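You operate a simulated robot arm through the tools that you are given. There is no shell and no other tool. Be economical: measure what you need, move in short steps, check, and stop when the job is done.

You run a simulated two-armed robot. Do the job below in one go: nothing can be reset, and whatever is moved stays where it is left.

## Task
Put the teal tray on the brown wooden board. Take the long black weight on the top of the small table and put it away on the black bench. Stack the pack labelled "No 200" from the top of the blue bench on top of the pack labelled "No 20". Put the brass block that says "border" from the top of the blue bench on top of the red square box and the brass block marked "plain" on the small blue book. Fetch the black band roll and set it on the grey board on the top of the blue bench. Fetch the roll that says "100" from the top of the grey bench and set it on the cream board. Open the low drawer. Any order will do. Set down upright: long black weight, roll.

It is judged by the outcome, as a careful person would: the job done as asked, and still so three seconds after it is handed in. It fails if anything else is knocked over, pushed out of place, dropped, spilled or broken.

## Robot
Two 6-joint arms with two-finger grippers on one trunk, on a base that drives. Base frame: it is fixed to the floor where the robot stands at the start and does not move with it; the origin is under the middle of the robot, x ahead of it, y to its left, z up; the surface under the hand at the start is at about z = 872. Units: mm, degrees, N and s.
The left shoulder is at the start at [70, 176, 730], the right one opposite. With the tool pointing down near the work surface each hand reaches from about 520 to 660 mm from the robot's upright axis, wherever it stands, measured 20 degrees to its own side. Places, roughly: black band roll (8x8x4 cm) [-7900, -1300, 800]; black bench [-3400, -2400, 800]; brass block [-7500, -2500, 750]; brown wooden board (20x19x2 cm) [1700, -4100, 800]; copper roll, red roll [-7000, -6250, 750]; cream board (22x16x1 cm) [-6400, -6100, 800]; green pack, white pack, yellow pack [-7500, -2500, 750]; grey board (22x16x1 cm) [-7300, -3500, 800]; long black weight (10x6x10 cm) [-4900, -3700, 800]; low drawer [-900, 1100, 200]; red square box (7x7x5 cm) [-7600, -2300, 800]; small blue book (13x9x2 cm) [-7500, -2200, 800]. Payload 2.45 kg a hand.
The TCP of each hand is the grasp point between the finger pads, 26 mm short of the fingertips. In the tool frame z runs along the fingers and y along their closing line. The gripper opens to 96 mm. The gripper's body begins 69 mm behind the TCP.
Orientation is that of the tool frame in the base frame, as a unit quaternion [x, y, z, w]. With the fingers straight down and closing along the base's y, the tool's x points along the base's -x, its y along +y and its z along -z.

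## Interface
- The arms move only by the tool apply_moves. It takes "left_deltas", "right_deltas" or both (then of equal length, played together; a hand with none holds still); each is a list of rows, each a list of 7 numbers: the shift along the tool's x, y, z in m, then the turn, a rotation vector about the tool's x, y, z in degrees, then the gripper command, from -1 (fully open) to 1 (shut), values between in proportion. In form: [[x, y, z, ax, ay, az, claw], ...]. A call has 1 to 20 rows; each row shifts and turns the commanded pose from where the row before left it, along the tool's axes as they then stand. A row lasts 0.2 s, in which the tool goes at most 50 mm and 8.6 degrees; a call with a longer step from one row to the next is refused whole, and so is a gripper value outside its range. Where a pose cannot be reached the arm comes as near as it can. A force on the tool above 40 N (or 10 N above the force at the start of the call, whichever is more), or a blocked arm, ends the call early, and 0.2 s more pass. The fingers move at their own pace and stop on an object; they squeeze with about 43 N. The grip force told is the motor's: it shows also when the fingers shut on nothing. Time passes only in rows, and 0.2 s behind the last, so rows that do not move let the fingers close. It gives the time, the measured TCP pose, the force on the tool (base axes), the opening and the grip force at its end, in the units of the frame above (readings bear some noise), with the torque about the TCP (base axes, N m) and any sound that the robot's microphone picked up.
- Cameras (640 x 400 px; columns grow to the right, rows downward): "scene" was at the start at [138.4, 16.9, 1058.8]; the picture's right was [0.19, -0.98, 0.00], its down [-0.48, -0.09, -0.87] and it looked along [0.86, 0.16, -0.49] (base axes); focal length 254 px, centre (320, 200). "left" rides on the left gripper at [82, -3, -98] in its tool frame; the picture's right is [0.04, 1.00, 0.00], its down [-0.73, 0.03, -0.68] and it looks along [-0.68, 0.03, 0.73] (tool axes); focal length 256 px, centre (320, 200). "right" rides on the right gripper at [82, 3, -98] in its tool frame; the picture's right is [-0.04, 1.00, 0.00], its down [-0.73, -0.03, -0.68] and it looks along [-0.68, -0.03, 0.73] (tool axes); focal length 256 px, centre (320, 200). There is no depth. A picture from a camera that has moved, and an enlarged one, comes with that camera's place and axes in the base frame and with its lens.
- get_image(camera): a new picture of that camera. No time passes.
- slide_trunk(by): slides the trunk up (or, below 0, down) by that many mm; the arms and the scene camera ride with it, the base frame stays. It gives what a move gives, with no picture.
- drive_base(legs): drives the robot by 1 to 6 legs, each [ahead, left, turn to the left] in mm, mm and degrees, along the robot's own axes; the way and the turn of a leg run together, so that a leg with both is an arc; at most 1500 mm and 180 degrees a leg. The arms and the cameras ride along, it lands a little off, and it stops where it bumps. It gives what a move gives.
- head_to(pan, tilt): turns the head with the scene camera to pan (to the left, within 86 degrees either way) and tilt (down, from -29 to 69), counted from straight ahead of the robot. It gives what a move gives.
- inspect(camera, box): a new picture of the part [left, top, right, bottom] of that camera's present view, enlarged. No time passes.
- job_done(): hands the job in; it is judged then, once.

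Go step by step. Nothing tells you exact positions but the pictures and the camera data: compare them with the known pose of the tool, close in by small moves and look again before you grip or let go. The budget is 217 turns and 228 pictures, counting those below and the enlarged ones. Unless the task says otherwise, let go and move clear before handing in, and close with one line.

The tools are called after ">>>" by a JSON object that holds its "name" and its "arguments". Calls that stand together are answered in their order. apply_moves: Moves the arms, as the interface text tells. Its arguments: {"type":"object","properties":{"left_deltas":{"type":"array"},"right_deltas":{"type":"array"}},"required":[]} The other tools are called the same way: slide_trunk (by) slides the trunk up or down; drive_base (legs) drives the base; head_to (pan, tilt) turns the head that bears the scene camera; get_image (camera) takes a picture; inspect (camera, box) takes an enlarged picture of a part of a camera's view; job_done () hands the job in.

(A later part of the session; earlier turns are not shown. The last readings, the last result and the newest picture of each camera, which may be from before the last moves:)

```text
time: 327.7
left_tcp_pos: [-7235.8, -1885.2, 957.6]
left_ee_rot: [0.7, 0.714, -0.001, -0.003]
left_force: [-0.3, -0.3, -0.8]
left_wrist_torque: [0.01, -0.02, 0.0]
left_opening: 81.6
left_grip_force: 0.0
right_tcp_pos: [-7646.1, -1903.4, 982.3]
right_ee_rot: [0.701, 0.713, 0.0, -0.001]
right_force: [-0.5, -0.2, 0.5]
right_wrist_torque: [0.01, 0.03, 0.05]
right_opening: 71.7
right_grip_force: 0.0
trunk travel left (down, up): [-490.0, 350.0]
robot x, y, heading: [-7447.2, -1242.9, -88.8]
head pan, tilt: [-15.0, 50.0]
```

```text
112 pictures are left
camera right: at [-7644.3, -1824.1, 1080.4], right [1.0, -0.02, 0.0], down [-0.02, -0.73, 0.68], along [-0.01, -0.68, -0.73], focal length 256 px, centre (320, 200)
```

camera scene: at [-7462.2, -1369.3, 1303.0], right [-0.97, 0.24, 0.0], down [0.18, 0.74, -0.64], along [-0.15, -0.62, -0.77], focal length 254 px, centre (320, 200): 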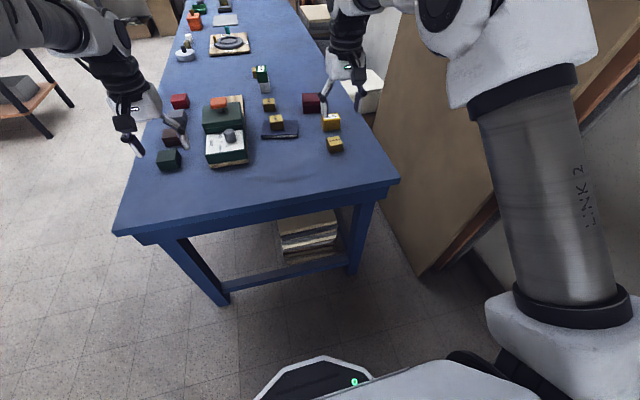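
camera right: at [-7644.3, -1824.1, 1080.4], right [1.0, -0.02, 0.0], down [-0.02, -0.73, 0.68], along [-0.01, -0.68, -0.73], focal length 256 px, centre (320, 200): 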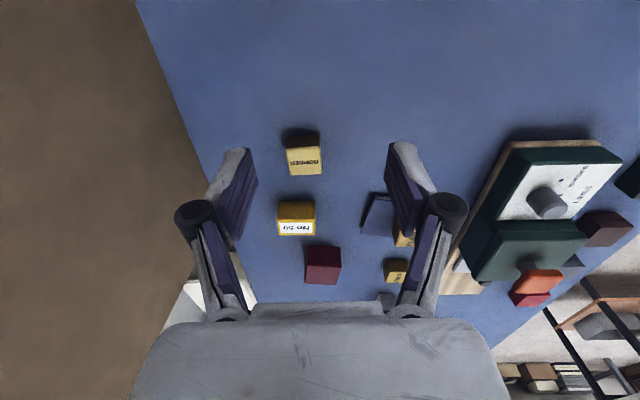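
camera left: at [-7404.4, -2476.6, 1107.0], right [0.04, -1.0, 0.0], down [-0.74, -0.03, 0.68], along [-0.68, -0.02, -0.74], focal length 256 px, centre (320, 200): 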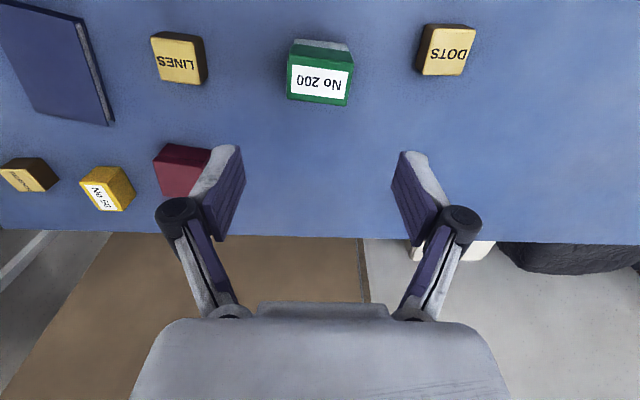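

BORDER ≈(-7665,-2022). I drive forward 180 and bring the right hand above it, pitched 25° forward (to keep the same pitch for the far red box).

>>> {"name": "drive_base", "arguments": {"legs": [[180, 0, -1.2]]}}

>>> {"name": "apply_moves", "arguments": {"right_deltas": [[0.03, -0.002, 0.02, 0, 0, 0, -1], [0.027, -0.003, 0.02, 0, 0, 0, -1], [0, 0, 0, 0, -8.4, 0, -1], [0, 0, 0, 0, -8.4, 0, -1], [0, 0, 0, 0, -8.2, 0, -1], [0, 0, 0, 0, 0, 0, -1]]}}

>>> {"name": "get_image", "arguments": {"camera": "right"}}

>>> {"name": "get_image", "arguments": {"camera": "scene"}}

```text
time: 329.2
left_tcp_pos: [-7245.5, -2070.2, 956.5]
left_ee_rot: [0.707, 0.707, 0.0, -0.004]
left_force: [0.0, -0.5, 0.1]
left_wrist_torque: [-0.02, -0.03, -0.02]
left_opening: 81.4
left_grip_force: 0.0
right_tcp_pos: [-7658.9, -2080.7, 981.2]
right_ee_rot: [0.708, 0.706, 0.001, -0.001]
right_force: [0.2, -0.8, -0.2]
right_wrist_torque: [0.01, 0.0, -0.01]
right_opening: 71.8
right_grip_force: 0.0
trunk travel left (down, up): [-490.0, 350.0]
robot x, y, heading: [-7443.4, -1425.6, -90.1]
head pan, tilt: [-15.0, 50.0]
```

```text
time: 330.6
left_tcp_pos: [-7246.2, -2070.3, 958.7]
left_ee_rot: [0.707, 0.707, 0.001, -0.003]
left_force: [-1.5, -0.5, 0.9]
left_wrist_torque: [-0.02, -0.01, -0.02]
left_opening: 81.3
left_grip_force: 0.0
right_tcp_pos: [-7664.8, -2023.6, 942.5]
right_ee_rot: [0.691, 0.69, -0.153, 0.154]
right_force: [0.5, -0.4, 0.0]
right_wrist_torque: [-0.03, -0.02, -0.01]
right_opening: 95.9
right_grip_force: 0.0
trunk travel left (down, up): [-490.0, 350.0]
robot x, y, heading: [-7442.4, -1427.2, -89.8]
head pan, tilt: [-15.0, 50.0]
```

```text
111 pictures are left
camera right: at [-7659.4, -1909.3, 996.7], right [1.0, -0.04, 0.02], down [-0.03, -0.38, 0.93], along [-0.03, -0.93, -0.38], focal length 256 px, centre (320, 200)
```

right: 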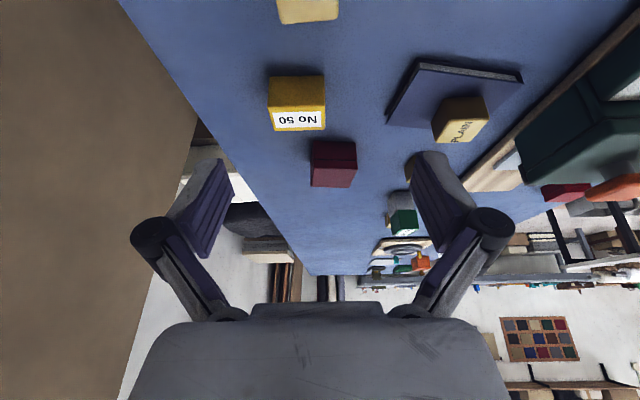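

```text
110 pictures are left
camera scene: at [-7463.2, -1550.0, 1303.1], right [-0.97, 0.26, 0.0], down [0.2, 0.74, -0.64], along [-0.17, -0.62, -0.77], focal length 254 px, centre (320, 200)
```

scene: 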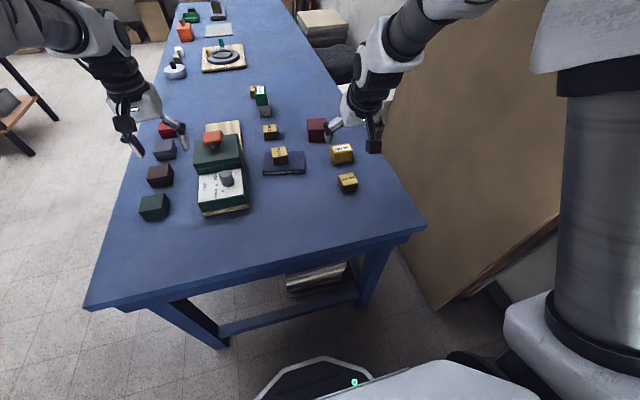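

>>> {"name": "inspect", "arguments": {"camera": "scene", "box": [290, 90, 410, 210]}}

>>> {"name": "inspect", "arguments": {"camera": "right", "box": [230, 0, 390, 190]}}

```text
3.33 times, centred on (350, 150) of scene
camera zoom: at [-7463.2, -1550.0, 1303.1], right [-0.97, 0.26, 0.0], down [0.2, 0.74, -0.64], along [-0.17, -0.62, -0.77], focal length 848 px, centre (220, 367)
```

zoom: 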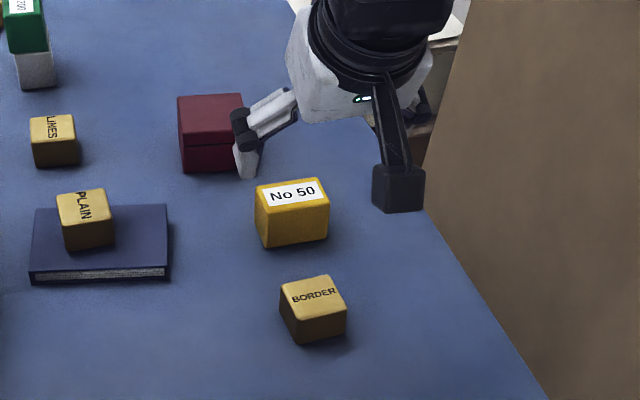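

```text
2.11 times, centred on (310, 95) of right
camera zoom: at [-7659.4, -1909.3, 996.7], right [1.0, -0.04, 0.02], down [-0.03, -0.38, 0.93], along [-0.03, -0.93, -0.38], focal length 539 px, centre (341, 421)
```

zoom: 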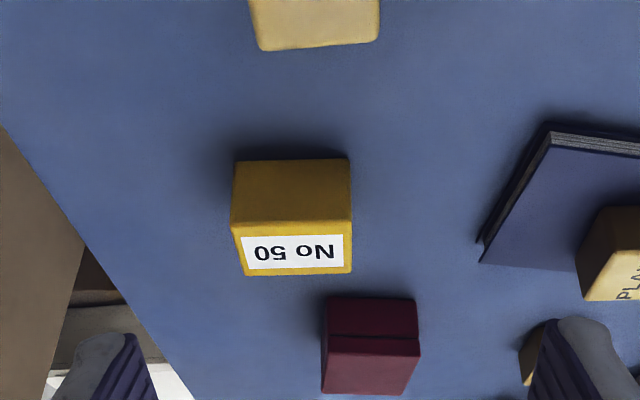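

BORDER's top centre ≈(-7670,-2014). I descend vertically (pitched) partway, then check.

>>> {"name": "apply_moves", "arguments": {"right_deltas": [[0.0166, -0.005, 0.03, 0, 0, 0, -1], [0.0166, 0, 0.03, 0, 0, 0, -1], [0.0166, 0, 0.03, 0, 0, 0, -1], [0, 0, 0, 0, 0, 0, -1]]}}

>>> {"name": "get_image", "arguments": {"camera": "right"}}

>>> {"name": "inspect", "arguments": {"camera": "scene", "box": [290, 90, 410, 210]}}

```text
time: 331.6
left_tcp_pos: [-7245.2, -2069.6, 957.5]
left_ee_rot: [0.707, 0.707, 0.0, -0.002]
left_force: [0.3, -0.3, 0.4]
left_wrist_torque: [0.0, 0.0, 0.0]
left_opening: 81.6
left_grip_force: 0.2
right_tcp_pos: [-7666.9, -2017.7, 836.0]
right_ee_rot: [0.691, 0.69, -0.153, 0.153]
right_force: [0.2, 0.4, -0.2]
right_wrist_torque: [-0.03, -0.02, 0.0]
right_opening: 95.9
right_grip_force: 0.0
trunk travel left (down, up): [-490.0, 350.0]
robot x, y, heading: [-7442.4, -1420.8, -89.8]
head pan, tilt: [-15.0, 50.0]
```

```text
107 pictures are left
camera right: at [-7663.0, -1903.9, 891.4], right [1.0, -0.04, 0.02], down [-0.03, -0.38, 0.93], along [-0.03, -0.93, -0.38], focal length 256 px, centre (320, 200)
```

right: 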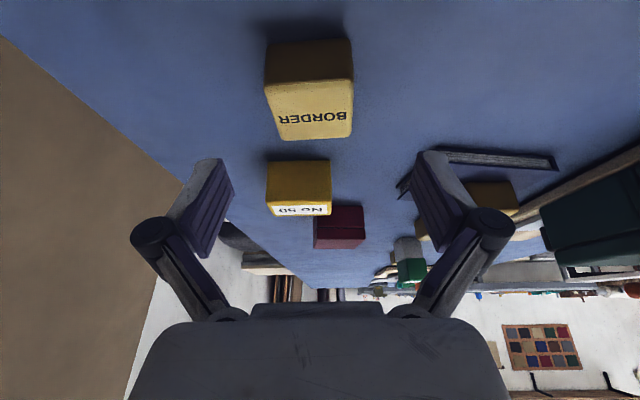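

```text
3.33 times, centred on (350, 150) of scene
camera zoom: at [-7463.0, -1549.0, 1303.2], right [-0.97, 0.26, 0.0], down [0.2, 0.74, -0.64], along [-0.17, -0.62, -0.77], focal length 848 px, centre (220, 367)
```

zoom: 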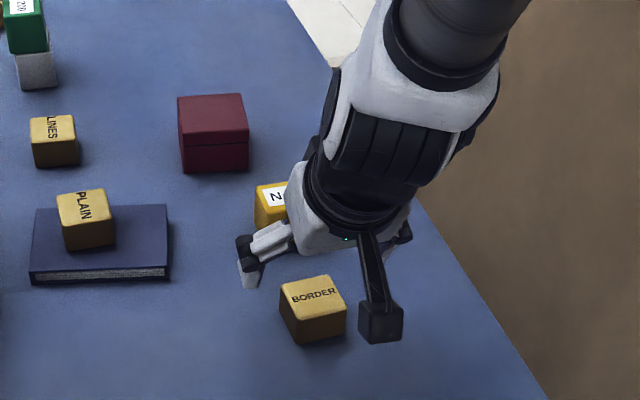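

Aligning: BORDER centre (-7671,-2013). Final descent, grip and lift.

>>> {"name": "apply_moves", "arguments": {"right_deltas": [[0.0085, -0.004, 0.013, 0, 0, 0, -1], [0.0082, 0, 0.013, 0, 0, 0, -1], [0, 0, 0, 0, 0, 0, -1], [0, 0, 0, 0, 0, 0, 1], [0, 0, 0, 0, 0, 0, 1], [0, 0, 0, 0, 0, 0, 1], [-0.012, 0, -0.027, 0, 0, 0, 1], [-0.016, 0, -0.035, 0, 0, 0, 1], [0, 0, 0, 0, 0, 0, 1]]}}

>>> {"name": "get_image", "arguments": {"camera": "right"}}

>>> {"name": "inspect", "arguments": {"camera": "scene", "box": [290, 90, 410, 210]}}

```text
time: 333.6
left_tcp_pos: [-7247.2, -2072.6, 955.4]
left_ee_rot: [0.708, 0.707, 0.001, -0.003]
left_force: [-0.1, -0.6, -0.7]
left_wrist_torque: [0.02, 0.0, -0.03]
left_opening: 81.5
left_grip_force: 0.0
right_tcp_pos: [-7670.5, -2012.9, 880.7]
right_ee_rot: [0.692, 0.689, -0.152, 0.151]
right_force: [-0.9, 0.3, -5.7]
right_wrist_torque: [0.0, 0.02, -0.01]
right_opening: 45.7
right_grip_force: 43.1
right hand out of reach, approached as far as the arm can: row 2
trunk travel left (down, up): [-490.0, 350.0]
robot x, y, heading: [-7440.9, -1422.0, -89.9]
head pan, tilt: [-15.0, 50.0]
```

```text
105 pictures are left
camera right: at [-7667.7, -1899.2, 935.1], right [1.0, -0.04, 0.02], down [-0.03, -0.38, 0.92], along [-0.03, -0.92, -0.38], focal length 256 px, centre (320, 200)
```

right: 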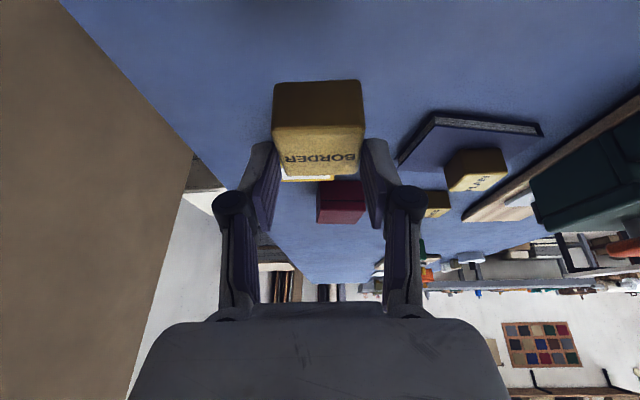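

```text
3.33 times, centred on (350, 150) of scene
camera zoom: at [-7463.7, -1551.9, 1302.8], right [-0.97, 0.26, 0.0], down [0.2, 0.74, -0.64], along [-0.17, -0.62, -0.77], focal length 848 px, centre (220, 367)
```

zoom: 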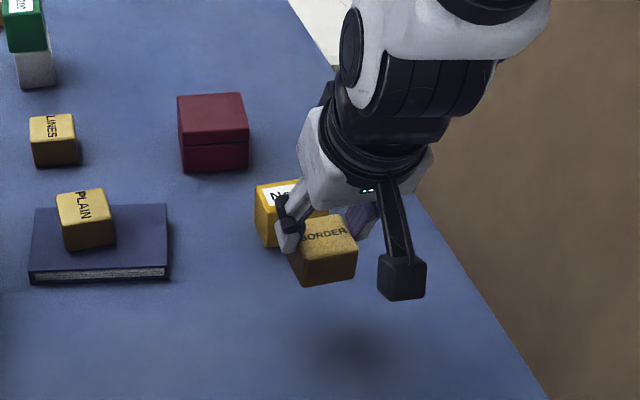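

BORDER is held. I zoom on the red box to fix its top position.

>>> {"name": "slide_trunk", "arguments": {"by": 60}}

>>> {"name": "inspect", "arguments": {"camera": "scene", "box": [290, 90, 360, 160]}}

>>> {"name": "inspect", "arguments": {"camera": "right", "box": [280, 120, 400, 220]}}

```text
time: 334.6
left_tcp_pos: [-7246.4, -2069.9, 1015.7]
left_ee_rot: [0.708, 0.706, 0.001, -0.002]
left_force: [-0.1, -1.0, 0.6]
left_wrist_torque: [-0.01, 0.02, 0.0]
left_opening: 81.7
left_grip_force: 0.0
right_tcp_pos: [-7670.6, -2012.6, 940.3]
right_ee_rot: [0.691, 0.69, -0.153, 0.152]
right_force: [-0.2, 0.3, -6.5]
right_wrist_torque: [0.0, -0.01, -0.02]
right_opening: 45.5
right_grip_force: 42.5
trunk travel left (down, up): [-550.0, 290.0]
robot x, y, heading: [-7439.4, -1426.1, -90.1]
head pan, tilt: [-15.0, 50.0]
```

```text
5.71 times, centred on (325, 125) of scene
camera zoom: at [-7463.5, -1550.9, 1362.9], right [-0.97, 0.26, 0.0], down [0.2, 0.74, -0.64], along [-0.17, -0.62, -0.77], focal length 1454 px, centre (291, 629)
```

zoom: 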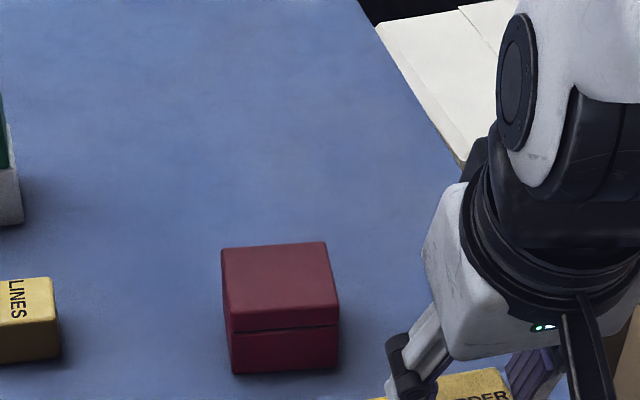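

```text
4.00 times, centred on (340, 170) of right
camera zoom: at [-7667.5, -1898.6, 995.5], right [1.0, -0.04, 0.02], down [-0.03, -0.38, 0.92], along [-0.03, -0.92, -0.38], focal length 1024 px, centre (240, 320)
```

zoom: 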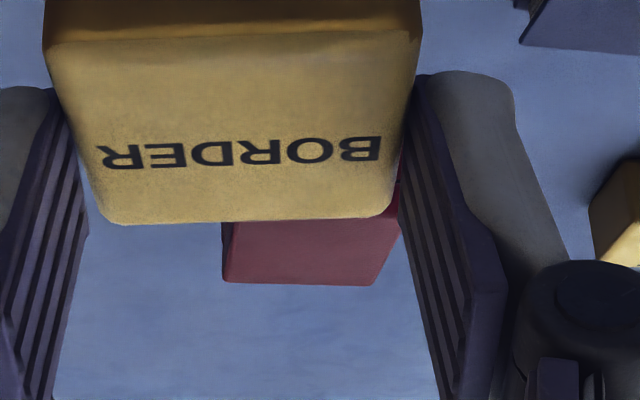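

Red box centre ≈(-7650,-2267), top ≈812. I drive 130 forward and extend the pitched arm over it.

>>> {"name": "drive_base", "arguments": {"legs": [[130, 20, 0]]}}

>>> {"name": "apply_moves", "arguments": {"right_deltas": [[-0.036, 0, 0.0169, 0, 0, 0, 1], [-0.036, 0, 0.0169, 0, 0, 0, 1], [-0.036, 0, 0.0169, 0, 0, 0, 1], [0, 0, 0, 0, 0, 0, 1]]}}

>>> {"name": "get_image", "arguments": {"camera": "right"}}

>>> {"name": "inspect", "arguments": {"camera": "scene", "box": [260, 80, 400, 200]}}

```text
time: 335.9
left_tcp_pos: [-7226.8, -2202.5, 1017.7]
left_ee_rot: [0.708, 0.706, 0.0, -0.002]
left_force: [0.0, 0.5, 0.4]
left_wrist_torque: [0.02, -0.01, -0.01]
left_opening: 81.5
left_grip_force: 0.0
right_tcp_pos: [-7652.7, -2142.9, 941.9]
right_ee_rot: [0.692, 0.689, -0.153, 0.152]
right_force: [-0.6, 0.2, -5.4]
right_wrist_torque: [0.04, -0.02, 0.02]
right_opening: 45.4
right_grip_force: 42.8
trunk travel left (down, up): [-550.0, 290.0]
robot x, y, heading: [-7420.4, -1553.0, -90.2]
head pan, tilt: [-15.0, 50.0]
```

```text
time: 336.9
left_tcp_pos: [-7227.5, -2201.1, 1016.5]
left_ee_rot: [0.707, 0.707, 0.0, -0.002]
left_force: [0.7, 0.4, -0.3]
left_wrist_torque: [0.02, -0.01, 0.01]
left_opening: 81.8
left_grip_force: 0.1
right_tcp_pos: [-7654.1, -2262.5, 942.8]
right_ee_rot: [0.692, 0.689, -0.153, 0.153]
right_force: [0.3, 0.1, -5.1]
right_wrist_torque: [0.04, -0.04, -0.03]
right_opening: 45.5
right_grip_force: 43.5
trunk travel left (down, up): [-550.0, 290.0]
robot x, y, heading: [-7425.1, -1556.9, -90.1]
head pan, tilt: [-15.0, 50.0]
```

```text
101 pictures are left
camera right: at [-7650.8, -2148.6, 997.4], right [1.0, -0.04, 0.02], down [-0.03, -0.38, 0.92], along [-0.03, -0.92, -0.38], focal length 256 px, centre (320, 200)
```

right: 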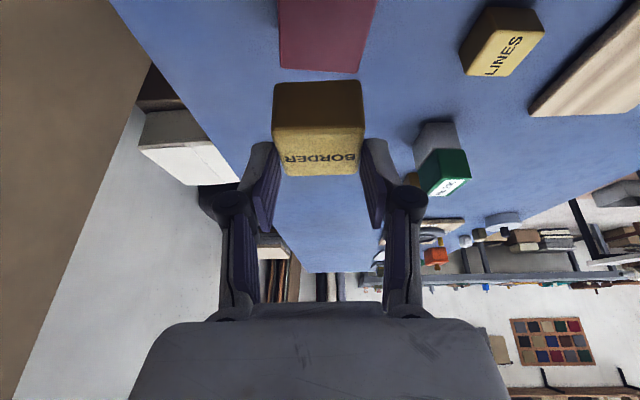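

```text
3.33 times, centred on (330, 140) of scene
camera zoom: at [-7444.3, -1680.5, 1363.1], right [-0.97, 0.26, 0.0], down [0.2, 0.74, -0.64], along [-0.17, -0.62, -0.77], focal length 848 px, centre (287, 400)
```

zoom: 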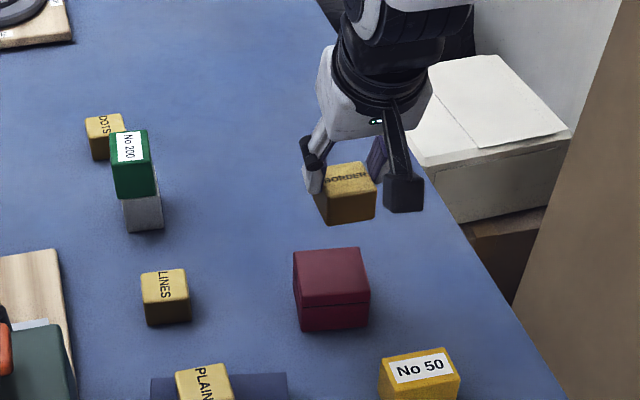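

Box width checks out with top z≈812, centre (-7651,-2272). I lower toward it.

>>> {"name": "apply_moves", "arguments": {"right_deltas": [[0.0084, 0.001, 0.0255, 0, 0, 0, 1], [0.0084, 0.001, 0.0255, 0, 0, 0, 1], [0.0084, 0.001, 0.0255, 0, 0, 0, 1], [0, 0, 0, 0, 0, 0, 1]]}}

>>> {"name": "get_image", "arguments": {"camera": "right"}}

>>> {"name": "inspect", "arguments": {"camera": "scene", "box": [280, 120, 360, 190]}}

```text
time: 337.9
left_tcp_pos: [-7228.7, -2200.2, 1018.2]
left_ee_rot: [0.708, 0.706, 0.0, -0.002]
left_force: [0.4, 0.2, -0.7]
left_wrist_torque: [0.02, -0.02, -0.01]
left_opening: 81.4
left_grip_force: 0.0
right_tcp_pos: [-7650.7, -2274.0, 862.1]
right_ee_rot: [0.692, 0.688, -0.154, 0.154]
right_force: [-2.1, -3.2, 7.4]
right_wrist_torque: [0.09, 0.04, 0.02]
right_opening: 45.4
right_grip_force: 43.0
trunk travel left (down, up): [-550.0, 290.0]
robot x, y, heading: [-7424.7, -1554.8, -90.1]
head pan, tilt: [-15.0, 50.0]
```

```text
99 pictures are left
camera right: at [-7647.1, -2159.8, 917.2], right [1.0, -0.04, 0.02], down [-0.03, -0.38, 0.93], along [-0.03, -0.93, -0.38], focal length 256 px, centre (320, 200)
```

right: 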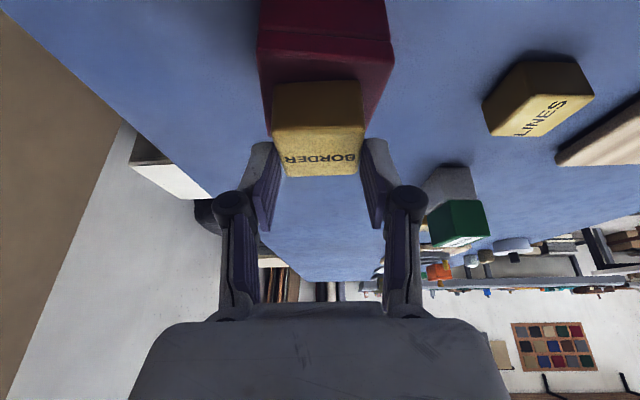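

```text
5.71 times, centred on (320, 155) of scene
camera zoom: at [-7443.9, -1680.3, 1363.4], right [-0.97, 0.26, 0.0], down [0.2, 0.74, -0.64], along [-0.17, -0.62, -0.77], focal length 1454 px, centre (320, 457)
```

zoom: 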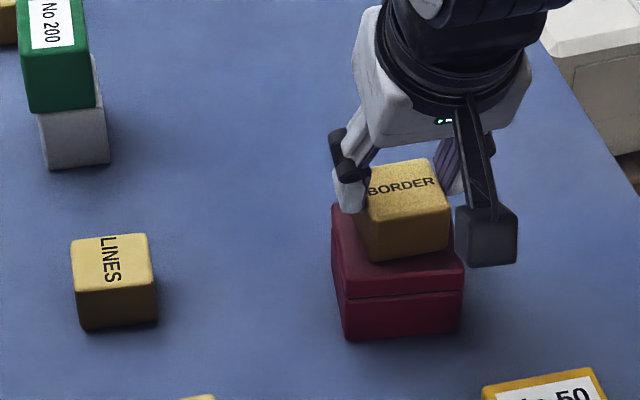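

Contact; the block sits ~8 mm too far back. I lift 5 mm, shift toward me 8 mm, and set down again.

>>> {"name": "apply_moves", "arguments": {"right_deltas": [[-0.0025, 0, -0.0054, 0, 0, 0, 1], [0.0072, 0.002, -0.0034, 0, 0, 0, 1], [0.0021, 0, 0.0045, 0, 0, 0, 1], [0, 0, 0, 0, 0, 0, 1]]}}

>>> {"name": "inspect", "arguments": {"camera": "scene", "box": [280, 120, 360, 190]}}

```text
time: 338.9
left_tcp_pos: [-7227.4, -2201.6, 1018.8]
left_ee_rot: [0.708, 0.706, 0.0, -0.002]
left_force: [-0.1, 0.1, -0.7]
left_wrist_torque: [-0.02, -0.01, 0.0]
left_opening: 81.7
left_grip_force: 0.0
right_tcp_pos: [-7648.7, -2263.0, 862.1]
right_ee_rot: [0.692, 0.689, -0.154, 0.153]
right_force: [-0.5, 1.0, 1.4]
right_wrist_torque: [0.2, 0.0, 0.03]
right_opening: 45.5
right_grip_force: 43.2
trunk travel left (down, up): [-550.0, 290.0]
robot x, y, heading: [-7422.7, -1557.6, -90.0]
head pan, tilt: [-15.0, 50.0]
```

```text
5.71 times, centred on (320, 155) of scene
camera zoom: at [-7444.0, -1680.6, 1363.2], right [-0.97, 0.26, 0.0], down [0.2, 0.74, -0.64], along [-0.17, -0.62, -0.77], focal length 1454 px, centre (320, 457)
```

zoom: 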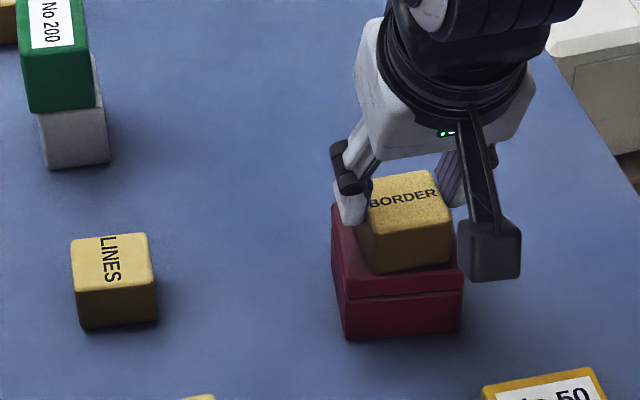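

Well centred and touching. Release and withdraw upward.

>>> {"name": "apply_moves", "arguments": {"right_deltas": [[0, 0, 0, 0, 0, 0, 0.3], [0, 0, 0, 0, 0, 0, -0.3], [0, 0, 0, 0, 0, 0, -0.5], [-0.004, 0, -0.02, 0, 0, 0, -0.5], [-0.004, 0, -0.04, 0, 0, 0, -0.5], [0, 0, -0.045, 0, 0, 0, -0.5], [0, 0, -0.045, 0, 0, 0, -0.5]]}}

>>> {"name": "inspect", "arguments": {"camera": "scene", "box": [240, 80, 400, 200]}}

```text
time: 340.5
left_tcp_pos: [-7227.7, -2199.1, 1018.8]
left_ee_rot: [0.707, 0.707, 0.0, -0.002]
left_force: [0.0, 0.1, 0.8]
left_wrist_torque: [-0.03, 0.02, -0.04]
left_opening: 81.8
left_grip_force: 0.1
right_tcp_pos: [-7647.9, -2207.9, 1004.7]
right_ee_rot: [0.692, 0.689, -0.153, 0.153]
right_force: [-0.1, 0.8, 0.4]
right_wrist_torque: [-0.02, -0.01, 0.01]
right_opening: 72.0
right_grip_force: 0.0
trunk travel left (down, up): [-550.0, 290.0]
robot x, y, heading: [-7421.1, -1561.3, -90.1]
head pan, tilt: [-15.0, 50.0]
```

```text
3.33 times, centred on (320, 140) of scene
camera zoom: at [-7443.7, -1678.7, 1363.3], right [-0.97, 0.26, 0.0], down [0.2, 0.74, -0.64], along [-0.17, -0.62, -0.77], focal length 848 px, centre (320, 400)
```

zoom: 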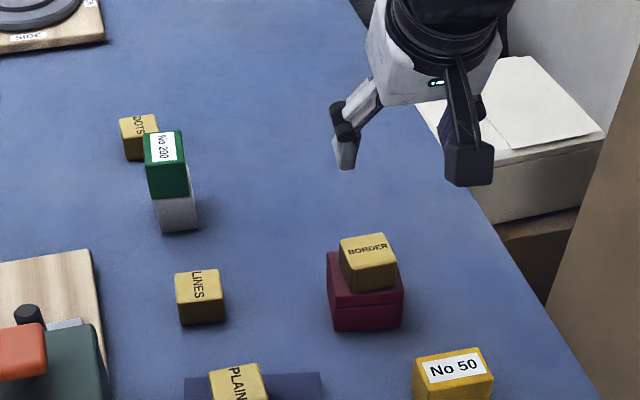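

BORDER rests on the red box. Next the black band roll: straighten the hand, back off, and turn to face the white-legged table.

>>> {"name": "apply_moves", "arguments": {"right_deltas": [[0.02, 0, -0.02, 0, 8.4, 0, -1], [0.02, 0, -0.02, 0, 8.4, 0, -1], [0.02, 0, 0, 0, 8.2, 0, -1]]}}

>>> {"name": "drive_base", "arguments": {"legs": [[-500, 180, 0], [0, 0, -90]]}}

>>> {"name": "head_to", "arguments": {"pan": -5, "tilt": 40}}

>>> {"name": "get_image", "arguments": {"camera": "scene"}}

```text
time: 341.3
left_tcp_pos: [-7226.0, -2201.6, 1017.5]
left_ee_rot: [0.708, 0.706, 0.0, -0.003]
left_force: [0.5, -0.3, 0.1]
left_wrist_torque: [0.03, -0.01, 0.04]
left_opening: 81.9
left_grip_force: 0.0
right_tcp_pos: [-7647.9, -2136.9, 1022.6]
right_ee_rot: [0.708, 0.706, 0.001, -0.001]
right_force: [0.2, 0.4, -0.4]
right_wrist_torque: [-0.01, -0.01, 0.01]
right_opening: 96.0
right_grip_force: 0.0
trunk travel left (down, up): [-550.0, 290.0]
robot x, y, heading: [-7427.1, -1555.9, -90.2]
head pan, tilt: [-15.0, 50.0]
```

```text
time: 348.3
left_tcp_pos: [-7897.0, -1233.1, 1017.6]
left_ee_rot: [1.0, -0.019, 0.002, -0.002]
left_force: [-0.5, 1.1, 0.3]
left_wrist_torque: [0.02, 0.01, 0.0]
left_opening: 81.7
left_grip_force: 0.0
right_tcp_pos: [-7815.5, -814.6, 1022.4]
right_ee_rot: [1.0, -0.02, 0.0, 0.0]
right_force: [0.4, 0.0, -0.2]
right_wrist_torque: [-0.01, -0.01, 0.01]
right_opening: 96.0
right_grip_force: 0.1
trunk travel left (down, up): [-550.0, 290.0]
robot x, y, heading: [-7245.8, -1063.0, 177.5]
head pan, tilt: [-15.0, 50.0]
```

```text
time: 349.0
left_tcp_pos: [-7896.3, -1230.7, 1017.9]
left_ee_rot: [1.0, -0.02, 0.002, -0.003]
left_force: [0.0, 0.2, 0.0]
left_wrist_torque: [-0.01, 0.03, -0.02]
left_opening: 81.4
left_grip_force: 0.1
right_tcp_pos: [-7815.8, -813.9, 1021.9]
right_ee_rot: [1.0, -0.021, 0.0, 0.0]
right_force: [-0.1, 0.3, -0.1]
right_wrist_torque: [-0.02, -0.01, 0.01]
right_opening: 96.0
right_grip_force: 0.1
trunk travel left (down, up): [-550.0, 290.0]
robot x, y, heading: [-7243.5, -1060.4, 177.8]
head pan, tilt: [-5.0, 40.0]
```

```text
95 pictures are left
camera scene: at [-7380.4, -1047.7, 1377.2], right [0.13, 0.99, 0.0], down [0.64, -0.08, -0.77], along [-0.76, 0.1, -0.64], focal length 254 px, centre (320, 200)
```

scene: 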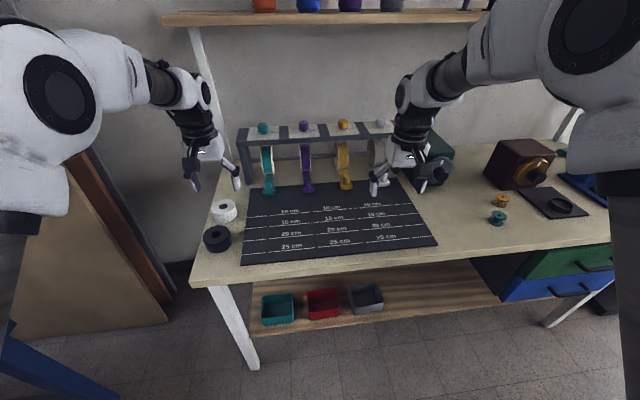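

The black band roll lies at the left end of the table beside a white roll. Zoom and left-hand view.

>>> {"name": "inspect", "arguments": {"camera": "scene", "box": [180, 170, 280, 270]}}

>>> {"name": "get_image", "arguments": {"camera": "left"}}

```text
4.00 times, centred on (230, 220) of scene
camera zoom: at [-7380.4, -1047.7, 1377.2], right [0.13, 0.99, 0.0], down [0.64, -0.08, -0.77], along [-0.76, 0.1, -0.64], focal length 1018 px, centre (680, 120)
```

zoom: 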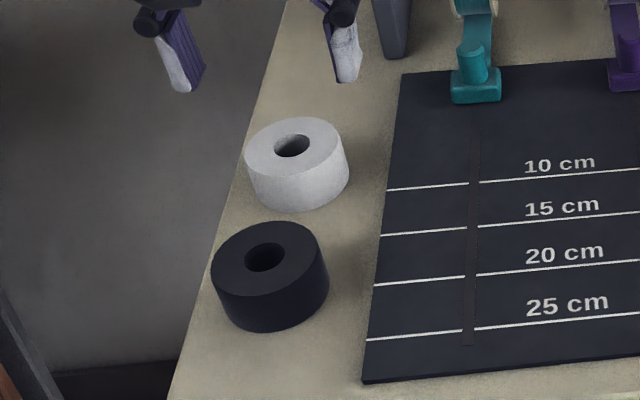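

```text
93 pictures are left
camera left: at [-7816.2, -1232.9, 1116.4], right [0.0, -1.0, 0.0], down [-0.74, 0.0, 0.68], along [-0.68, 0.0, -0.74], focal length 256 px, centre (320, 200)
```

left: 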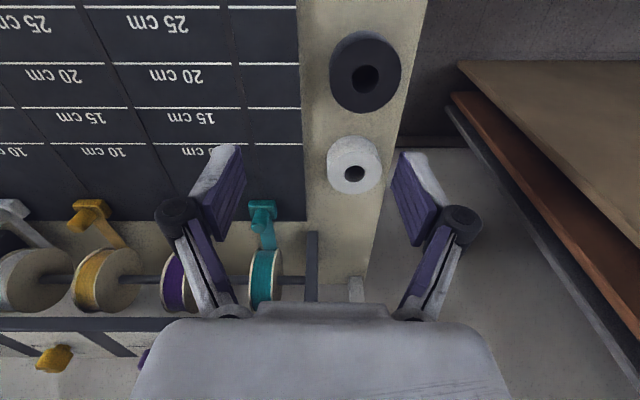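

Roll top centre ≈(-7893,-1273,849). I move the left hand over it and lower partway.

>>> {"name": "apply_moves", "arguments": {"left_deltas": [[0.001, 0.021, 0.02, 0, 0, 0, -1], [0.001, 0.021, 0.03, 0, 0, 0, -1], [0, 0, 0.04, 0, 0, 0, -1], [0, 0, 0.03, 0, 0, 0, -1], [0, 0, 0, 0, 0, 0, -1]]}}

>>> {"name": "get_image", "arguments": {"camera": "left"}}

>>> {"name": "inspect", "arguments": {"camera": "scene", "box": [180, 170, 280, 270]}}

```text
time: 350.2
left_tcp_pos: [-7895.2, -1276.4, 899.1]
left_ee_rot: [1.0, -0.019, 0.001, -0.002]
left_force: [0.5, -0.2, 0.5]
left_wrist_torque: [0.0, 0.05, -0.02]
left_opening: 96.0
left_grip_force: 0.1
right_tcp_pos: [-7816.7, -815.0, 1023.9]
right_ee_rot: [1.0, -0.02, 0.0, -0.001]
right_force: [-0.1, 0.8, -0.2]
right_wrist_torque: [0.01, 0.04, -0.03]
right_opening: 95.9
right_grip_force: 0.1
trunk travel left (down, up): [-550.0, 290.0]
robot x, y, heading: [-7242.9, -1061.4, 177.9]
head pan, tilt: [-5.0, 40.0]
```

```text
92 pictures are left
camera left: at [-7815.3, -1275.3, 997.8], right [0.0, -1.0, 0.0], down [-0.74, 0.0, 0.68], along [-0.68, 0.0, -0.74], focal length 256 px, centre (320, 200)
```

left: 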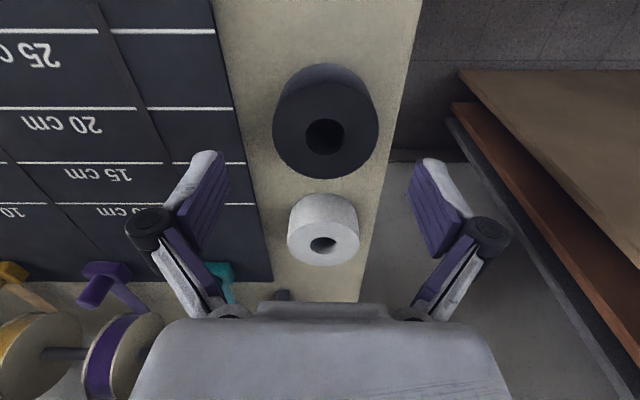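

```text
4.00 times, centred on (230, 220) of scene
camera zoom: at [-7379.9, -1047.7, 1377.3], right [0.12, 0.99, 0.0], down [0.64, -0.08, -0.77], along [-0.76, 0.1, -0.64], focal length 1018 px, centre (680, 120)
```

zoom: 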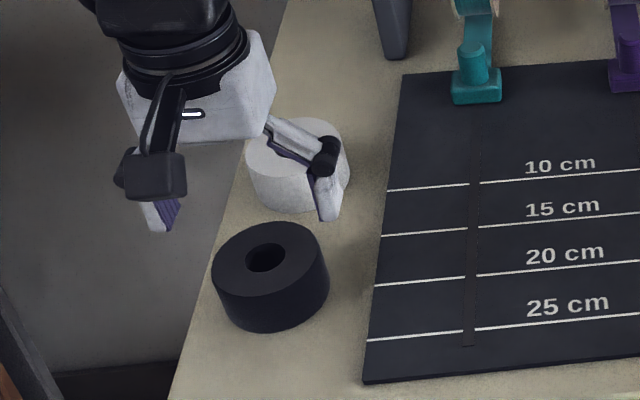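

The roll is nearly centred under the hand. Descend further and check.

>>> {"name": "apply_moves", "arguments": {"left_deltas": [[0.001, 0.001, 0.03, 0, 0, 0, -1], [0, 0, 0.02, 0, 0, 0, -1], [0, 0, 0, 0, 0, 0, -1]]}}

>>> {"name": "get_image", "arguments": {"camera": "left"}}

>>> {"name": "inspect", "arguments": {"camera": "scene", "box": [180, 170, 280, 270]}}

```text
time: 351.0
left_tcp_pos: [-7893.4, -1277.6, 847.9]
left_ee_rot: [1.0, -0.019, 0.001, -0.002]
left_force: [0.2, 0.1, -0.2]
left_wrist_torque: [-0.03, 0.0, 0.06]
left_opening: 96.1
left_grip_force: 0.0
right_tcp_pos: [-7816.0, -814.7, 1022.1]
right_ee_rot: [1.0, -0.02, 0.0, 0.0]
right_force: [0.1, -0.5, 0.4]
right_wrist_torque: [0.01, -0.03, -0.01]
right_opening: 95.9
right_grip_force: 0.1
trunk travel left (down, up): [-550.0, 290.0]
robot x, y, heading: [-7242.5, -1058.6, 177.7]
head pan, tilt: [-5.0, 40.0]
```

```text
90 pictures are left
camera left: at [-7812.8, -1277.4, 947.2], right [0.0, -1.0, 0.0], down [-0.74, 0.0, 0.68], along [-0.68, 0.0, -0.74], focal length 256 px, centre (320, 200)
```

left: 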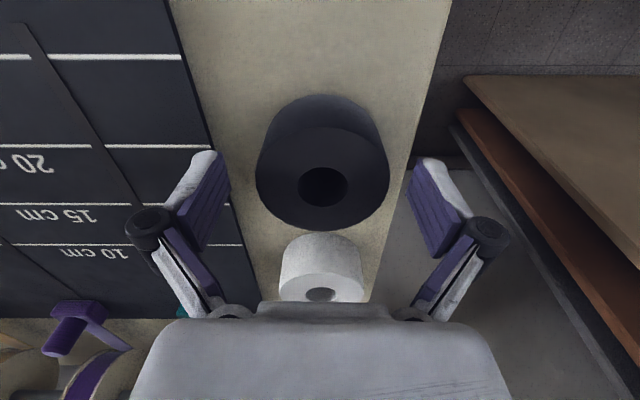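

```text
4.00 times, centred on (230, 220) of scene
camera zoom: at [-7380.2, -1047.7, 1377.3], right [0.12, 0.99, 0.0], down [0.64, -0.08, -0.77], along [-0.76, 0.1, -0.64], focal length 1018 px, centre (680, 120)
```

zoom: 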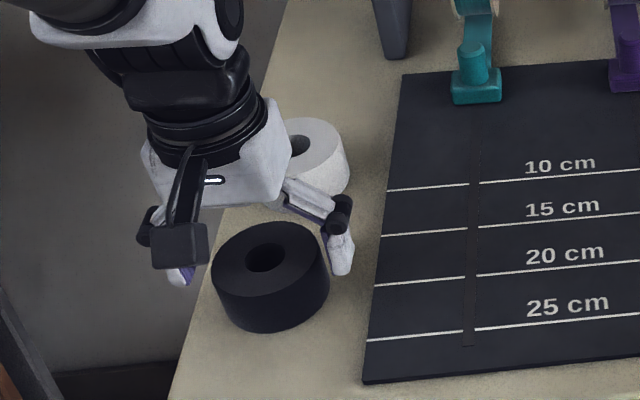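

Roll top at TCP level (≈849), table ≈804. Down 12 mm, grip, and lift.

>>> {"name": "apply_moves", "arguments": {"left_deltas": [[0, 0, 0.012, 0, 0, 0, -1], [0, 0, 0, 0, 0, 0, 0.3], [0, 0, 0, 0, 0, 0, 1], [0, 0, 0, 0, 0, 0, 1], [0, 0, 0, 0, 0, 0, 1], [0, 0, -0.02, 0, 0, 0, 1], [0, 0, -0.04, 0, 0, 0, 1], [0, 0, -0.04, 0, 0, 0, 1], [0, 0, -0.04, 0, 0, 0, 1]]}}

>>> {"name": "get_image", "arguments": {"camera": "left"}}

```text
time: 353.0
left_tcp_pos: [-7897.6, -1274.3, 976.3]
left_ee_rot: [1.0, -0.019, 0.002, -0.001]
left_force: [0.2, 0.5, -0.8]
left_wrist_torque: [0.0, 0.03, 0.01]
left_opening: 72.7
left_grip_force: 43.4
right_tcp_pos: [-7815.2, -815.0, 1024.0]
right_ee_rot: [1.0, -0.02, 0.0, 0.0]
right_force: [0.0, 0.0, 0.2]
right_wrist_torque: [-0.04, 0.01, 0.01]
right_opening: 96.0
right_grip_force: 0.0
trunk travel left (down, up): [-550.0, 290.0]
robot x, y, heading: [-7249.1, -1060.8, 177.7]
head pan, tilt: [-5.0, 40.0]
```

```text
88 pictures are left
camera left: at [-7816.9, -1275.3, 1074.4], right [0.0, -1.0, 0.0], down [-0.74, 0.0, 0.68], along [-0.68, 0.0, -0.74], focal length 256 px, centre (320, 200)
```

left: 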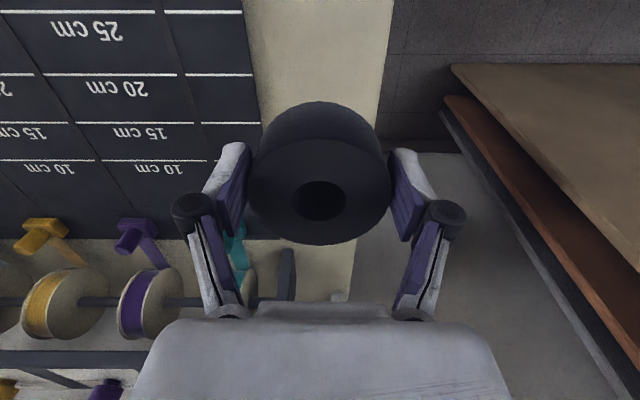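

The black roll is held (72.7 mm wide). I drive to the grey board on the blue bench at ≈(-7302,-3489).

>>> {"name": "drive_base", "arguments": {"legs": [[-850, 0, 2.2], [0, 1112, 0], [0, 1112, 0], [250, 0, 0]]}}

>>> {"name": "head_to", "arguments": {"pan": 10, "tilt": 50}}

>>> {"name": "get_image", "arguments": {"camera": "scene"}}

>>> {"name": "get_image", "arguments": {"camera": "left"}}

```text
time: 369.4
left_tcp_pos: [-7241.6, -3545.4, 974.8]
left_ee_rot: [1.0, 0.01, 0.002, -0.002]
left_force: [0.5, -0.5, -0.5]
left_wrist_torque: [-0.02, -0.05, 0.04]
left_opening: 72.9
left_grip_force: 43.4
right_tcp_pos: [-7185.3, -3082.8, 1022.3]
right_ee_rot: [1.0, 0.009, 0.0, -0.001]
right_force: [-0.8, -0.1, -0.3]
right_wrist_torque: [-0.02, -0.01, -0.02]
right_opening: 95.9
right_grip_force: 0.0
trunk travel left (down, up): [-550.0, 290.0]
robot x, y, heading: [-6599.6, -3293.7, -178.9]
head pan, tilt: [-5.0, 40.0]
```

```text
time: 370.2
left_tcp_pos: [-7241.3, -3547.2, 974.2]
left_ee_rot: [1.0, 0.009, 0.002, -0.002]
left_force: [0.5, -1.0, 0.2]
left_wrist_torque: [0.01, -0.01, 0.01]
left_opening: 72.7
left_grip_force: 43.1
right_tcp_pos: [-7184.7, -3082.0, 1022.3]
right_ee_rot: [1.0, 0.009, 0.0, 0.0]
right_force: [0.4, 0.2, -0.1]
right_wrist_torque: [0.0, -0.01, 0.02]
right_opening: 96.0
right_grip_force: 0.1
trunk travel left (down, up): [-550.0, 290.0]
robot x, y, heading: [-6598.2, -3293.2, -178.9]
head pan, tilt: [10.0, 50.0]
```

```text
87 pictures are left
camera scene: at [-6727.4, -3310.6, 1363.1], right [-0.19, 0.98, 0.0], down [0.75, 0.15, -0.64], along [-0.63, -0.12, -0.77], focal length 254 px, centre (320, 200)
```

scene: 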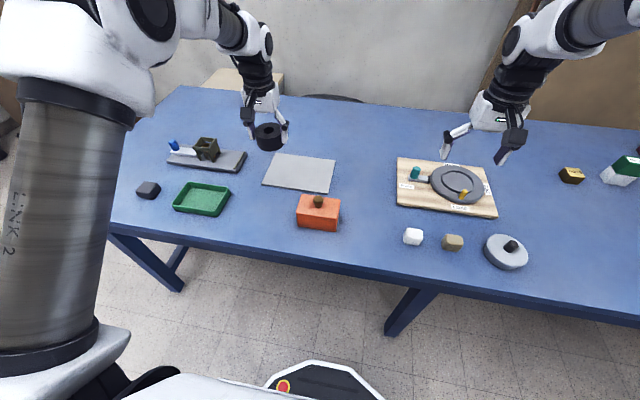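

```text
86 pictures are left
camera left: at [-7160.3, -3542.5, 1073.5], right [0.06, -1.0, 0.0], down [-0.74, -0.05, 0.68], along [-0.67, -0.04, -0.74], focal length 256 px, centre (320, 200)
```

left: 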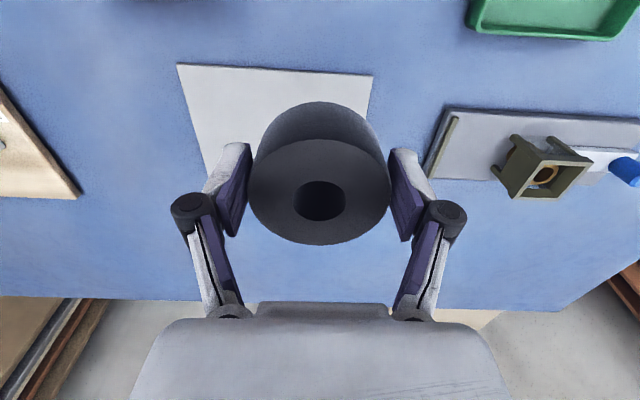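

The board's near edge is x≈-7243, y -3398…-3605, so centre ≈(-7320,-3499). I drive over it and lower.

>>> {"name": "drive_base", "arguments": {"legs": [[77, -47, 0]]}}

>>> {"name": "apply_moves", "arguments": {"left_deltas": [[0, 0, 0.04, 0, 0, 0, 1], [0, 0, 0.04, 0, 0, 0, 1], [0, 0, 0.03, 0, 0, 0, 1], [0, 0, 0, 0, 0, 0, 1]]}}

>>> {"name": "get_image", "arguments": {"camera": "left"}}

>>> {"name": "inspect", "arguments": {"camera": "scene", "box": [220, 90, 380, 230]}}

```text
time: 371.3
left_tcp_pos: [-7320.4, -3502.4, 974.8]
left_ee_rot: [1.0, 0.012, 0.003, -0.002]
left_force: [-0.7, 0.9, -1.1]
left_wrist_torque: [-0.01, -0.02, -0.02]
left_opening: 72.8
left_grip_force: 43.3
right_tcp_pos: [-7265.1, -3038.5, 1023.6]
right_ee_rot: [1.0, 0.01, 0.001, 0.0]
right_force: [-0.1, 0.2, -0.6]
right_wrist_torque: [-0.03, 0.01, -0.03]
right_opening: 95.8
right_grip_force: 0.0
trunk travel left (down, up): [-550.0, 290.0]
robot x, y, heading: [-6679.8, -3249.5, -178.8]
head pan, tilt: [10.0, 50.0]
```

```text
time: 372.3
left_tcp_pos: [-7316.7, -3502.1, 864.8]
left_ee_rot: [1.0, 0.011, 0.001, -0.002]
left_force: [-0.4, 0.2, -1.1]
left_wrist_torque: [0.01, 0.01, 0.0]
left_opening: 72.5
left_grip_force: 43.0
right_tcp_pos: [-7265.4, -3038.1, 1022.9]
right_ee_rot: [1.0, 0.009, 0.0, 0.0]
right_force: [-0.3, -0.1, 0.5]
right_wrist_torque: [-0.02, -0.02, 0.0]
right_opening: 95.9
right_grip_force: 0.0
trunk travel left (down, up): [-550.0, 290.0]
robot x, y, heading: [-6685.0, -3248.2, -178.6]
head pan, tilt: [10.0, 50.0]
```

```text
85 pictures are left
camera left: at [-7237.4, -3498.2, 963.3], right [0.06, -1.0, 0.0], down [-0.74, -0.05, 0.68], along [-0.68, -0.04, -0.74], focal length 256 px, centre (320, 200)
```

left: 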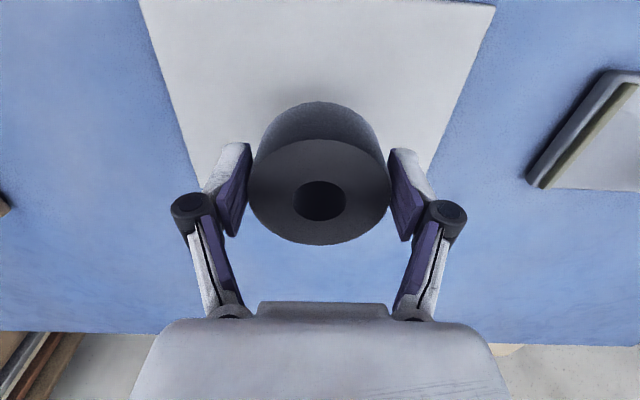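

```text
2.86 times, centred on (300, 160) of scene
camera zoom: at [-6806.4, -3265.1, 1363.1], right [-0.19, 0.98, 0.0], down [0.75, 0.15, -0.64], along [-0.63, -0.13, -0.77], focal length 727 px, centre (377, 314)
```

zoom: 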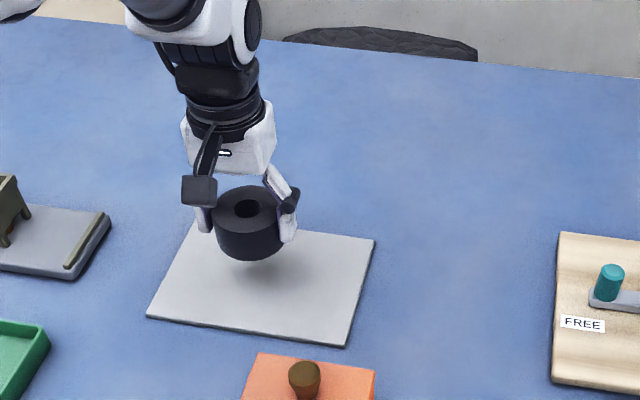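

Well above the board's middle. Lower to near contact.

>>> {"name": "apply_moves", "arguments": {"left_deltas": [[0.004, -0.005, 0.02, 0, 0, 0, 1], [0, 0, 0.018, 0, 0, 0, 1], [0, 0, 0.004, 0, 0, 0, 1], [0, 0, 0.003, 0, 0, 0, 1], [0, 0, 0.002, 0, 0, 0, 1], [0, 0, 0, 0, 0, 0, 1]]}}

>>> {"name": "inspect", "arguments": {"camera": "scene", "box": [240, 130, 340, 210]}}

```text
time: 373.7
left_tcp_pos: [-7313.6, -3498.5, 817.2]
left_ee_rot: [1.0, 0.012, 0.003, -0.002]
left_force: [-1.0, 0.8, -1.7]
left_wrist_torque: [-0.01, 0.01, -0.04]
left_opening: 72.6
left_grip_force: 42.6
right_tcp_pos: [-7264.3, -3039.1, 1022.6]
right_ee_rot: [1.0, 0.01, 0.0, 0.001]
right_force: [-0.1, 0.2, 0.0]
right_wrist_torque: [0.01, 0.01, -0.02]
right_opening: 95.9
right_grip_force: 0.0
trunk travel left (down, up): [-550.0, 290.0]
robot x, y, heading: [-6679.2, -3248.0, -179.0]
head pan, tilt: [10.0, 50.0]
```

```text
5.00 times, centred on (290, 170) of scene
camera zoom: at [-6806.7, -3265.2, 1363.1], right [-0.19, 0.98, 0.0], down [0.75, 0.15, -0.64], along [-0.63, -0.13, -0.77], focal length 1272 px, centre (470, 350)
```

zoom: 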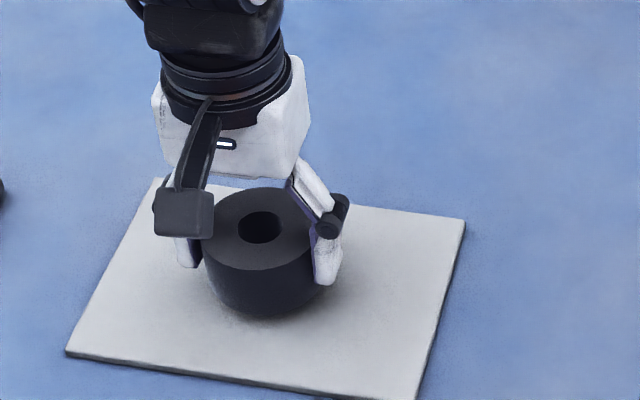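

>>> {"name": "apply_moves", "arguments": {"left_deltas": [[0, 0, 0.003, 0, 0, 0, 1], [0, 0, 0.002, 0, 0, 0, 1], [0, 0, 0.002, 0, 0, 0, 1], [0, 0, 0, 0, 0, 0, 1]]}}

```text
time: 374.7
left_tcp_pos: [-7314.0, -3497.9, 811.2]
left_ee_rot: [1.0, 0.012, 0.002, -0.001]
left_force: [0.1, -0.6, -0.8]
left_wrist_torque: [0.04, -0.02, 0.0]
left_opening: 72.5
left_grip_force: 43.0
right_tcp_pos: [-7264.3, -3039.7, 1022.3]
right_ee_rot: [1.0, 0.009, -0.001, 0.001]
right_force: [-0.2, 0.7, 0.4]
right_wrist_torque: [0.0, -0.01, 0.0]
right_opening: 96.1
right_grip_force: 0.0
trunk travel left (down, up): [-550.0, 290.0]
robot x, y, heading: [-6681.5, -3249.7, -178.6]
head pan, tilt: [10.0, 50.0]
```

>>> {"name": "apply_moves", "arguments": {"left_deltas": [[0, 0, 0.002, 0, 0, 0, 1], [0, 0, 0.002, 0, 0, 0, 1], [0, 0, 0.002, 0, 0, 0, 1], [0, 0, 0, 0, 0, 0, 1]]}}

>>> {"name": "inspect", "arguments": {"camera": "scene", "box": [240, 130, 340, 210]}}

```text
time: 375.7
left_tcp_pos: [-7313.1, -3496.3, 804.4]
left_ee_rot: [1.0, 0.012, 0.002, -0.002]
left_force: [-0.3, 1.4, -1.7]
left_wrist_torque: [0.0, 0.02, -0.01]
left_opening: 72.3
left_grip_force: 43.0
right_tcp_pos: [-7264.4, -3039.5, 1022.1]
right_ee_rot: [1.0, 0.009, 0.0, 0.0]
right_force: [-0.9, 0.0, 0.3]
right_wrist_torque: [-0.02, 0.03, 0.01]
right_opening: 96.0
right_grip_force: 0.1
trunk travel left (down, up): [-550.0, 290.0]
robot x, y, heading: [-6676.0, -3252.6, -179.1]
head pan, tilt: [10.0, 50.0]
```

```text
5.00 times, centred on (290, 170) of scene
camera zoom: at [-6806.8, -3265.3, 1363.1], right [-0.19, 0.98, 0.0], down [0.75, 0.15, -0.64], along [-0.63, -0.13, -0.77], focal length 1272 px, centre (470, 350)
```

zoom: 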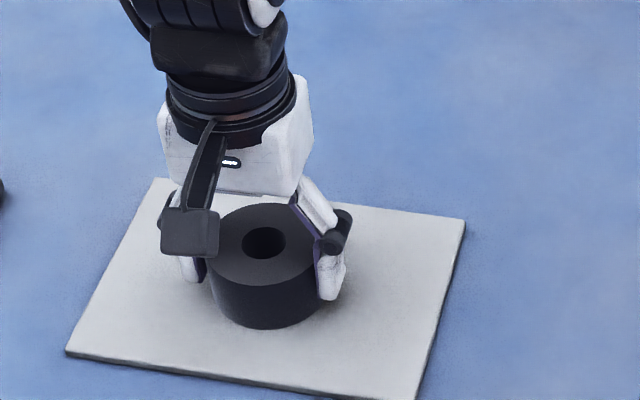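

>>> {"name": "apply_moves", "arguments": {"left_deltas": [[0, 0, 0.002, 0, 0, 0, 1], [0, 0, 0.002, 0, 0, 0, 1], [0, 0, 0.002, 0, 0, 0, 1], [0, 0, 0, 0, 0, 0, 1]]}}

```text
time: 376.7
left_tcp_pos: [-7313.3, -3495.6, 803.2]
left_ee_rot: [1.0, 0.012, -0.003, 0.0]
left_force: [-1.7, -4.1, 38.8]
left_wrist_torque: [-0.16, 0.35, -0.15]
left_opening: 72.7
left_grip_force: 43.5
right_tcp_pos: [-7260.7, -3037.1, 1024.7]
right_ee_rot: [1.0, 0.011, -0.001, 0.001]
right_force: [0.5, 0.0, 0.0]
right_wrist_torque: [0.0, -0.01, -0.02]
right_opening: 96.1
right_grip_force: 0.1
trunk travel left (down, up): [-550.0, 290.0]
robot x, y, heading: [-6680.4, -3251.8, -178.8]
head pan, tilt: [10.0, 50.0]
```

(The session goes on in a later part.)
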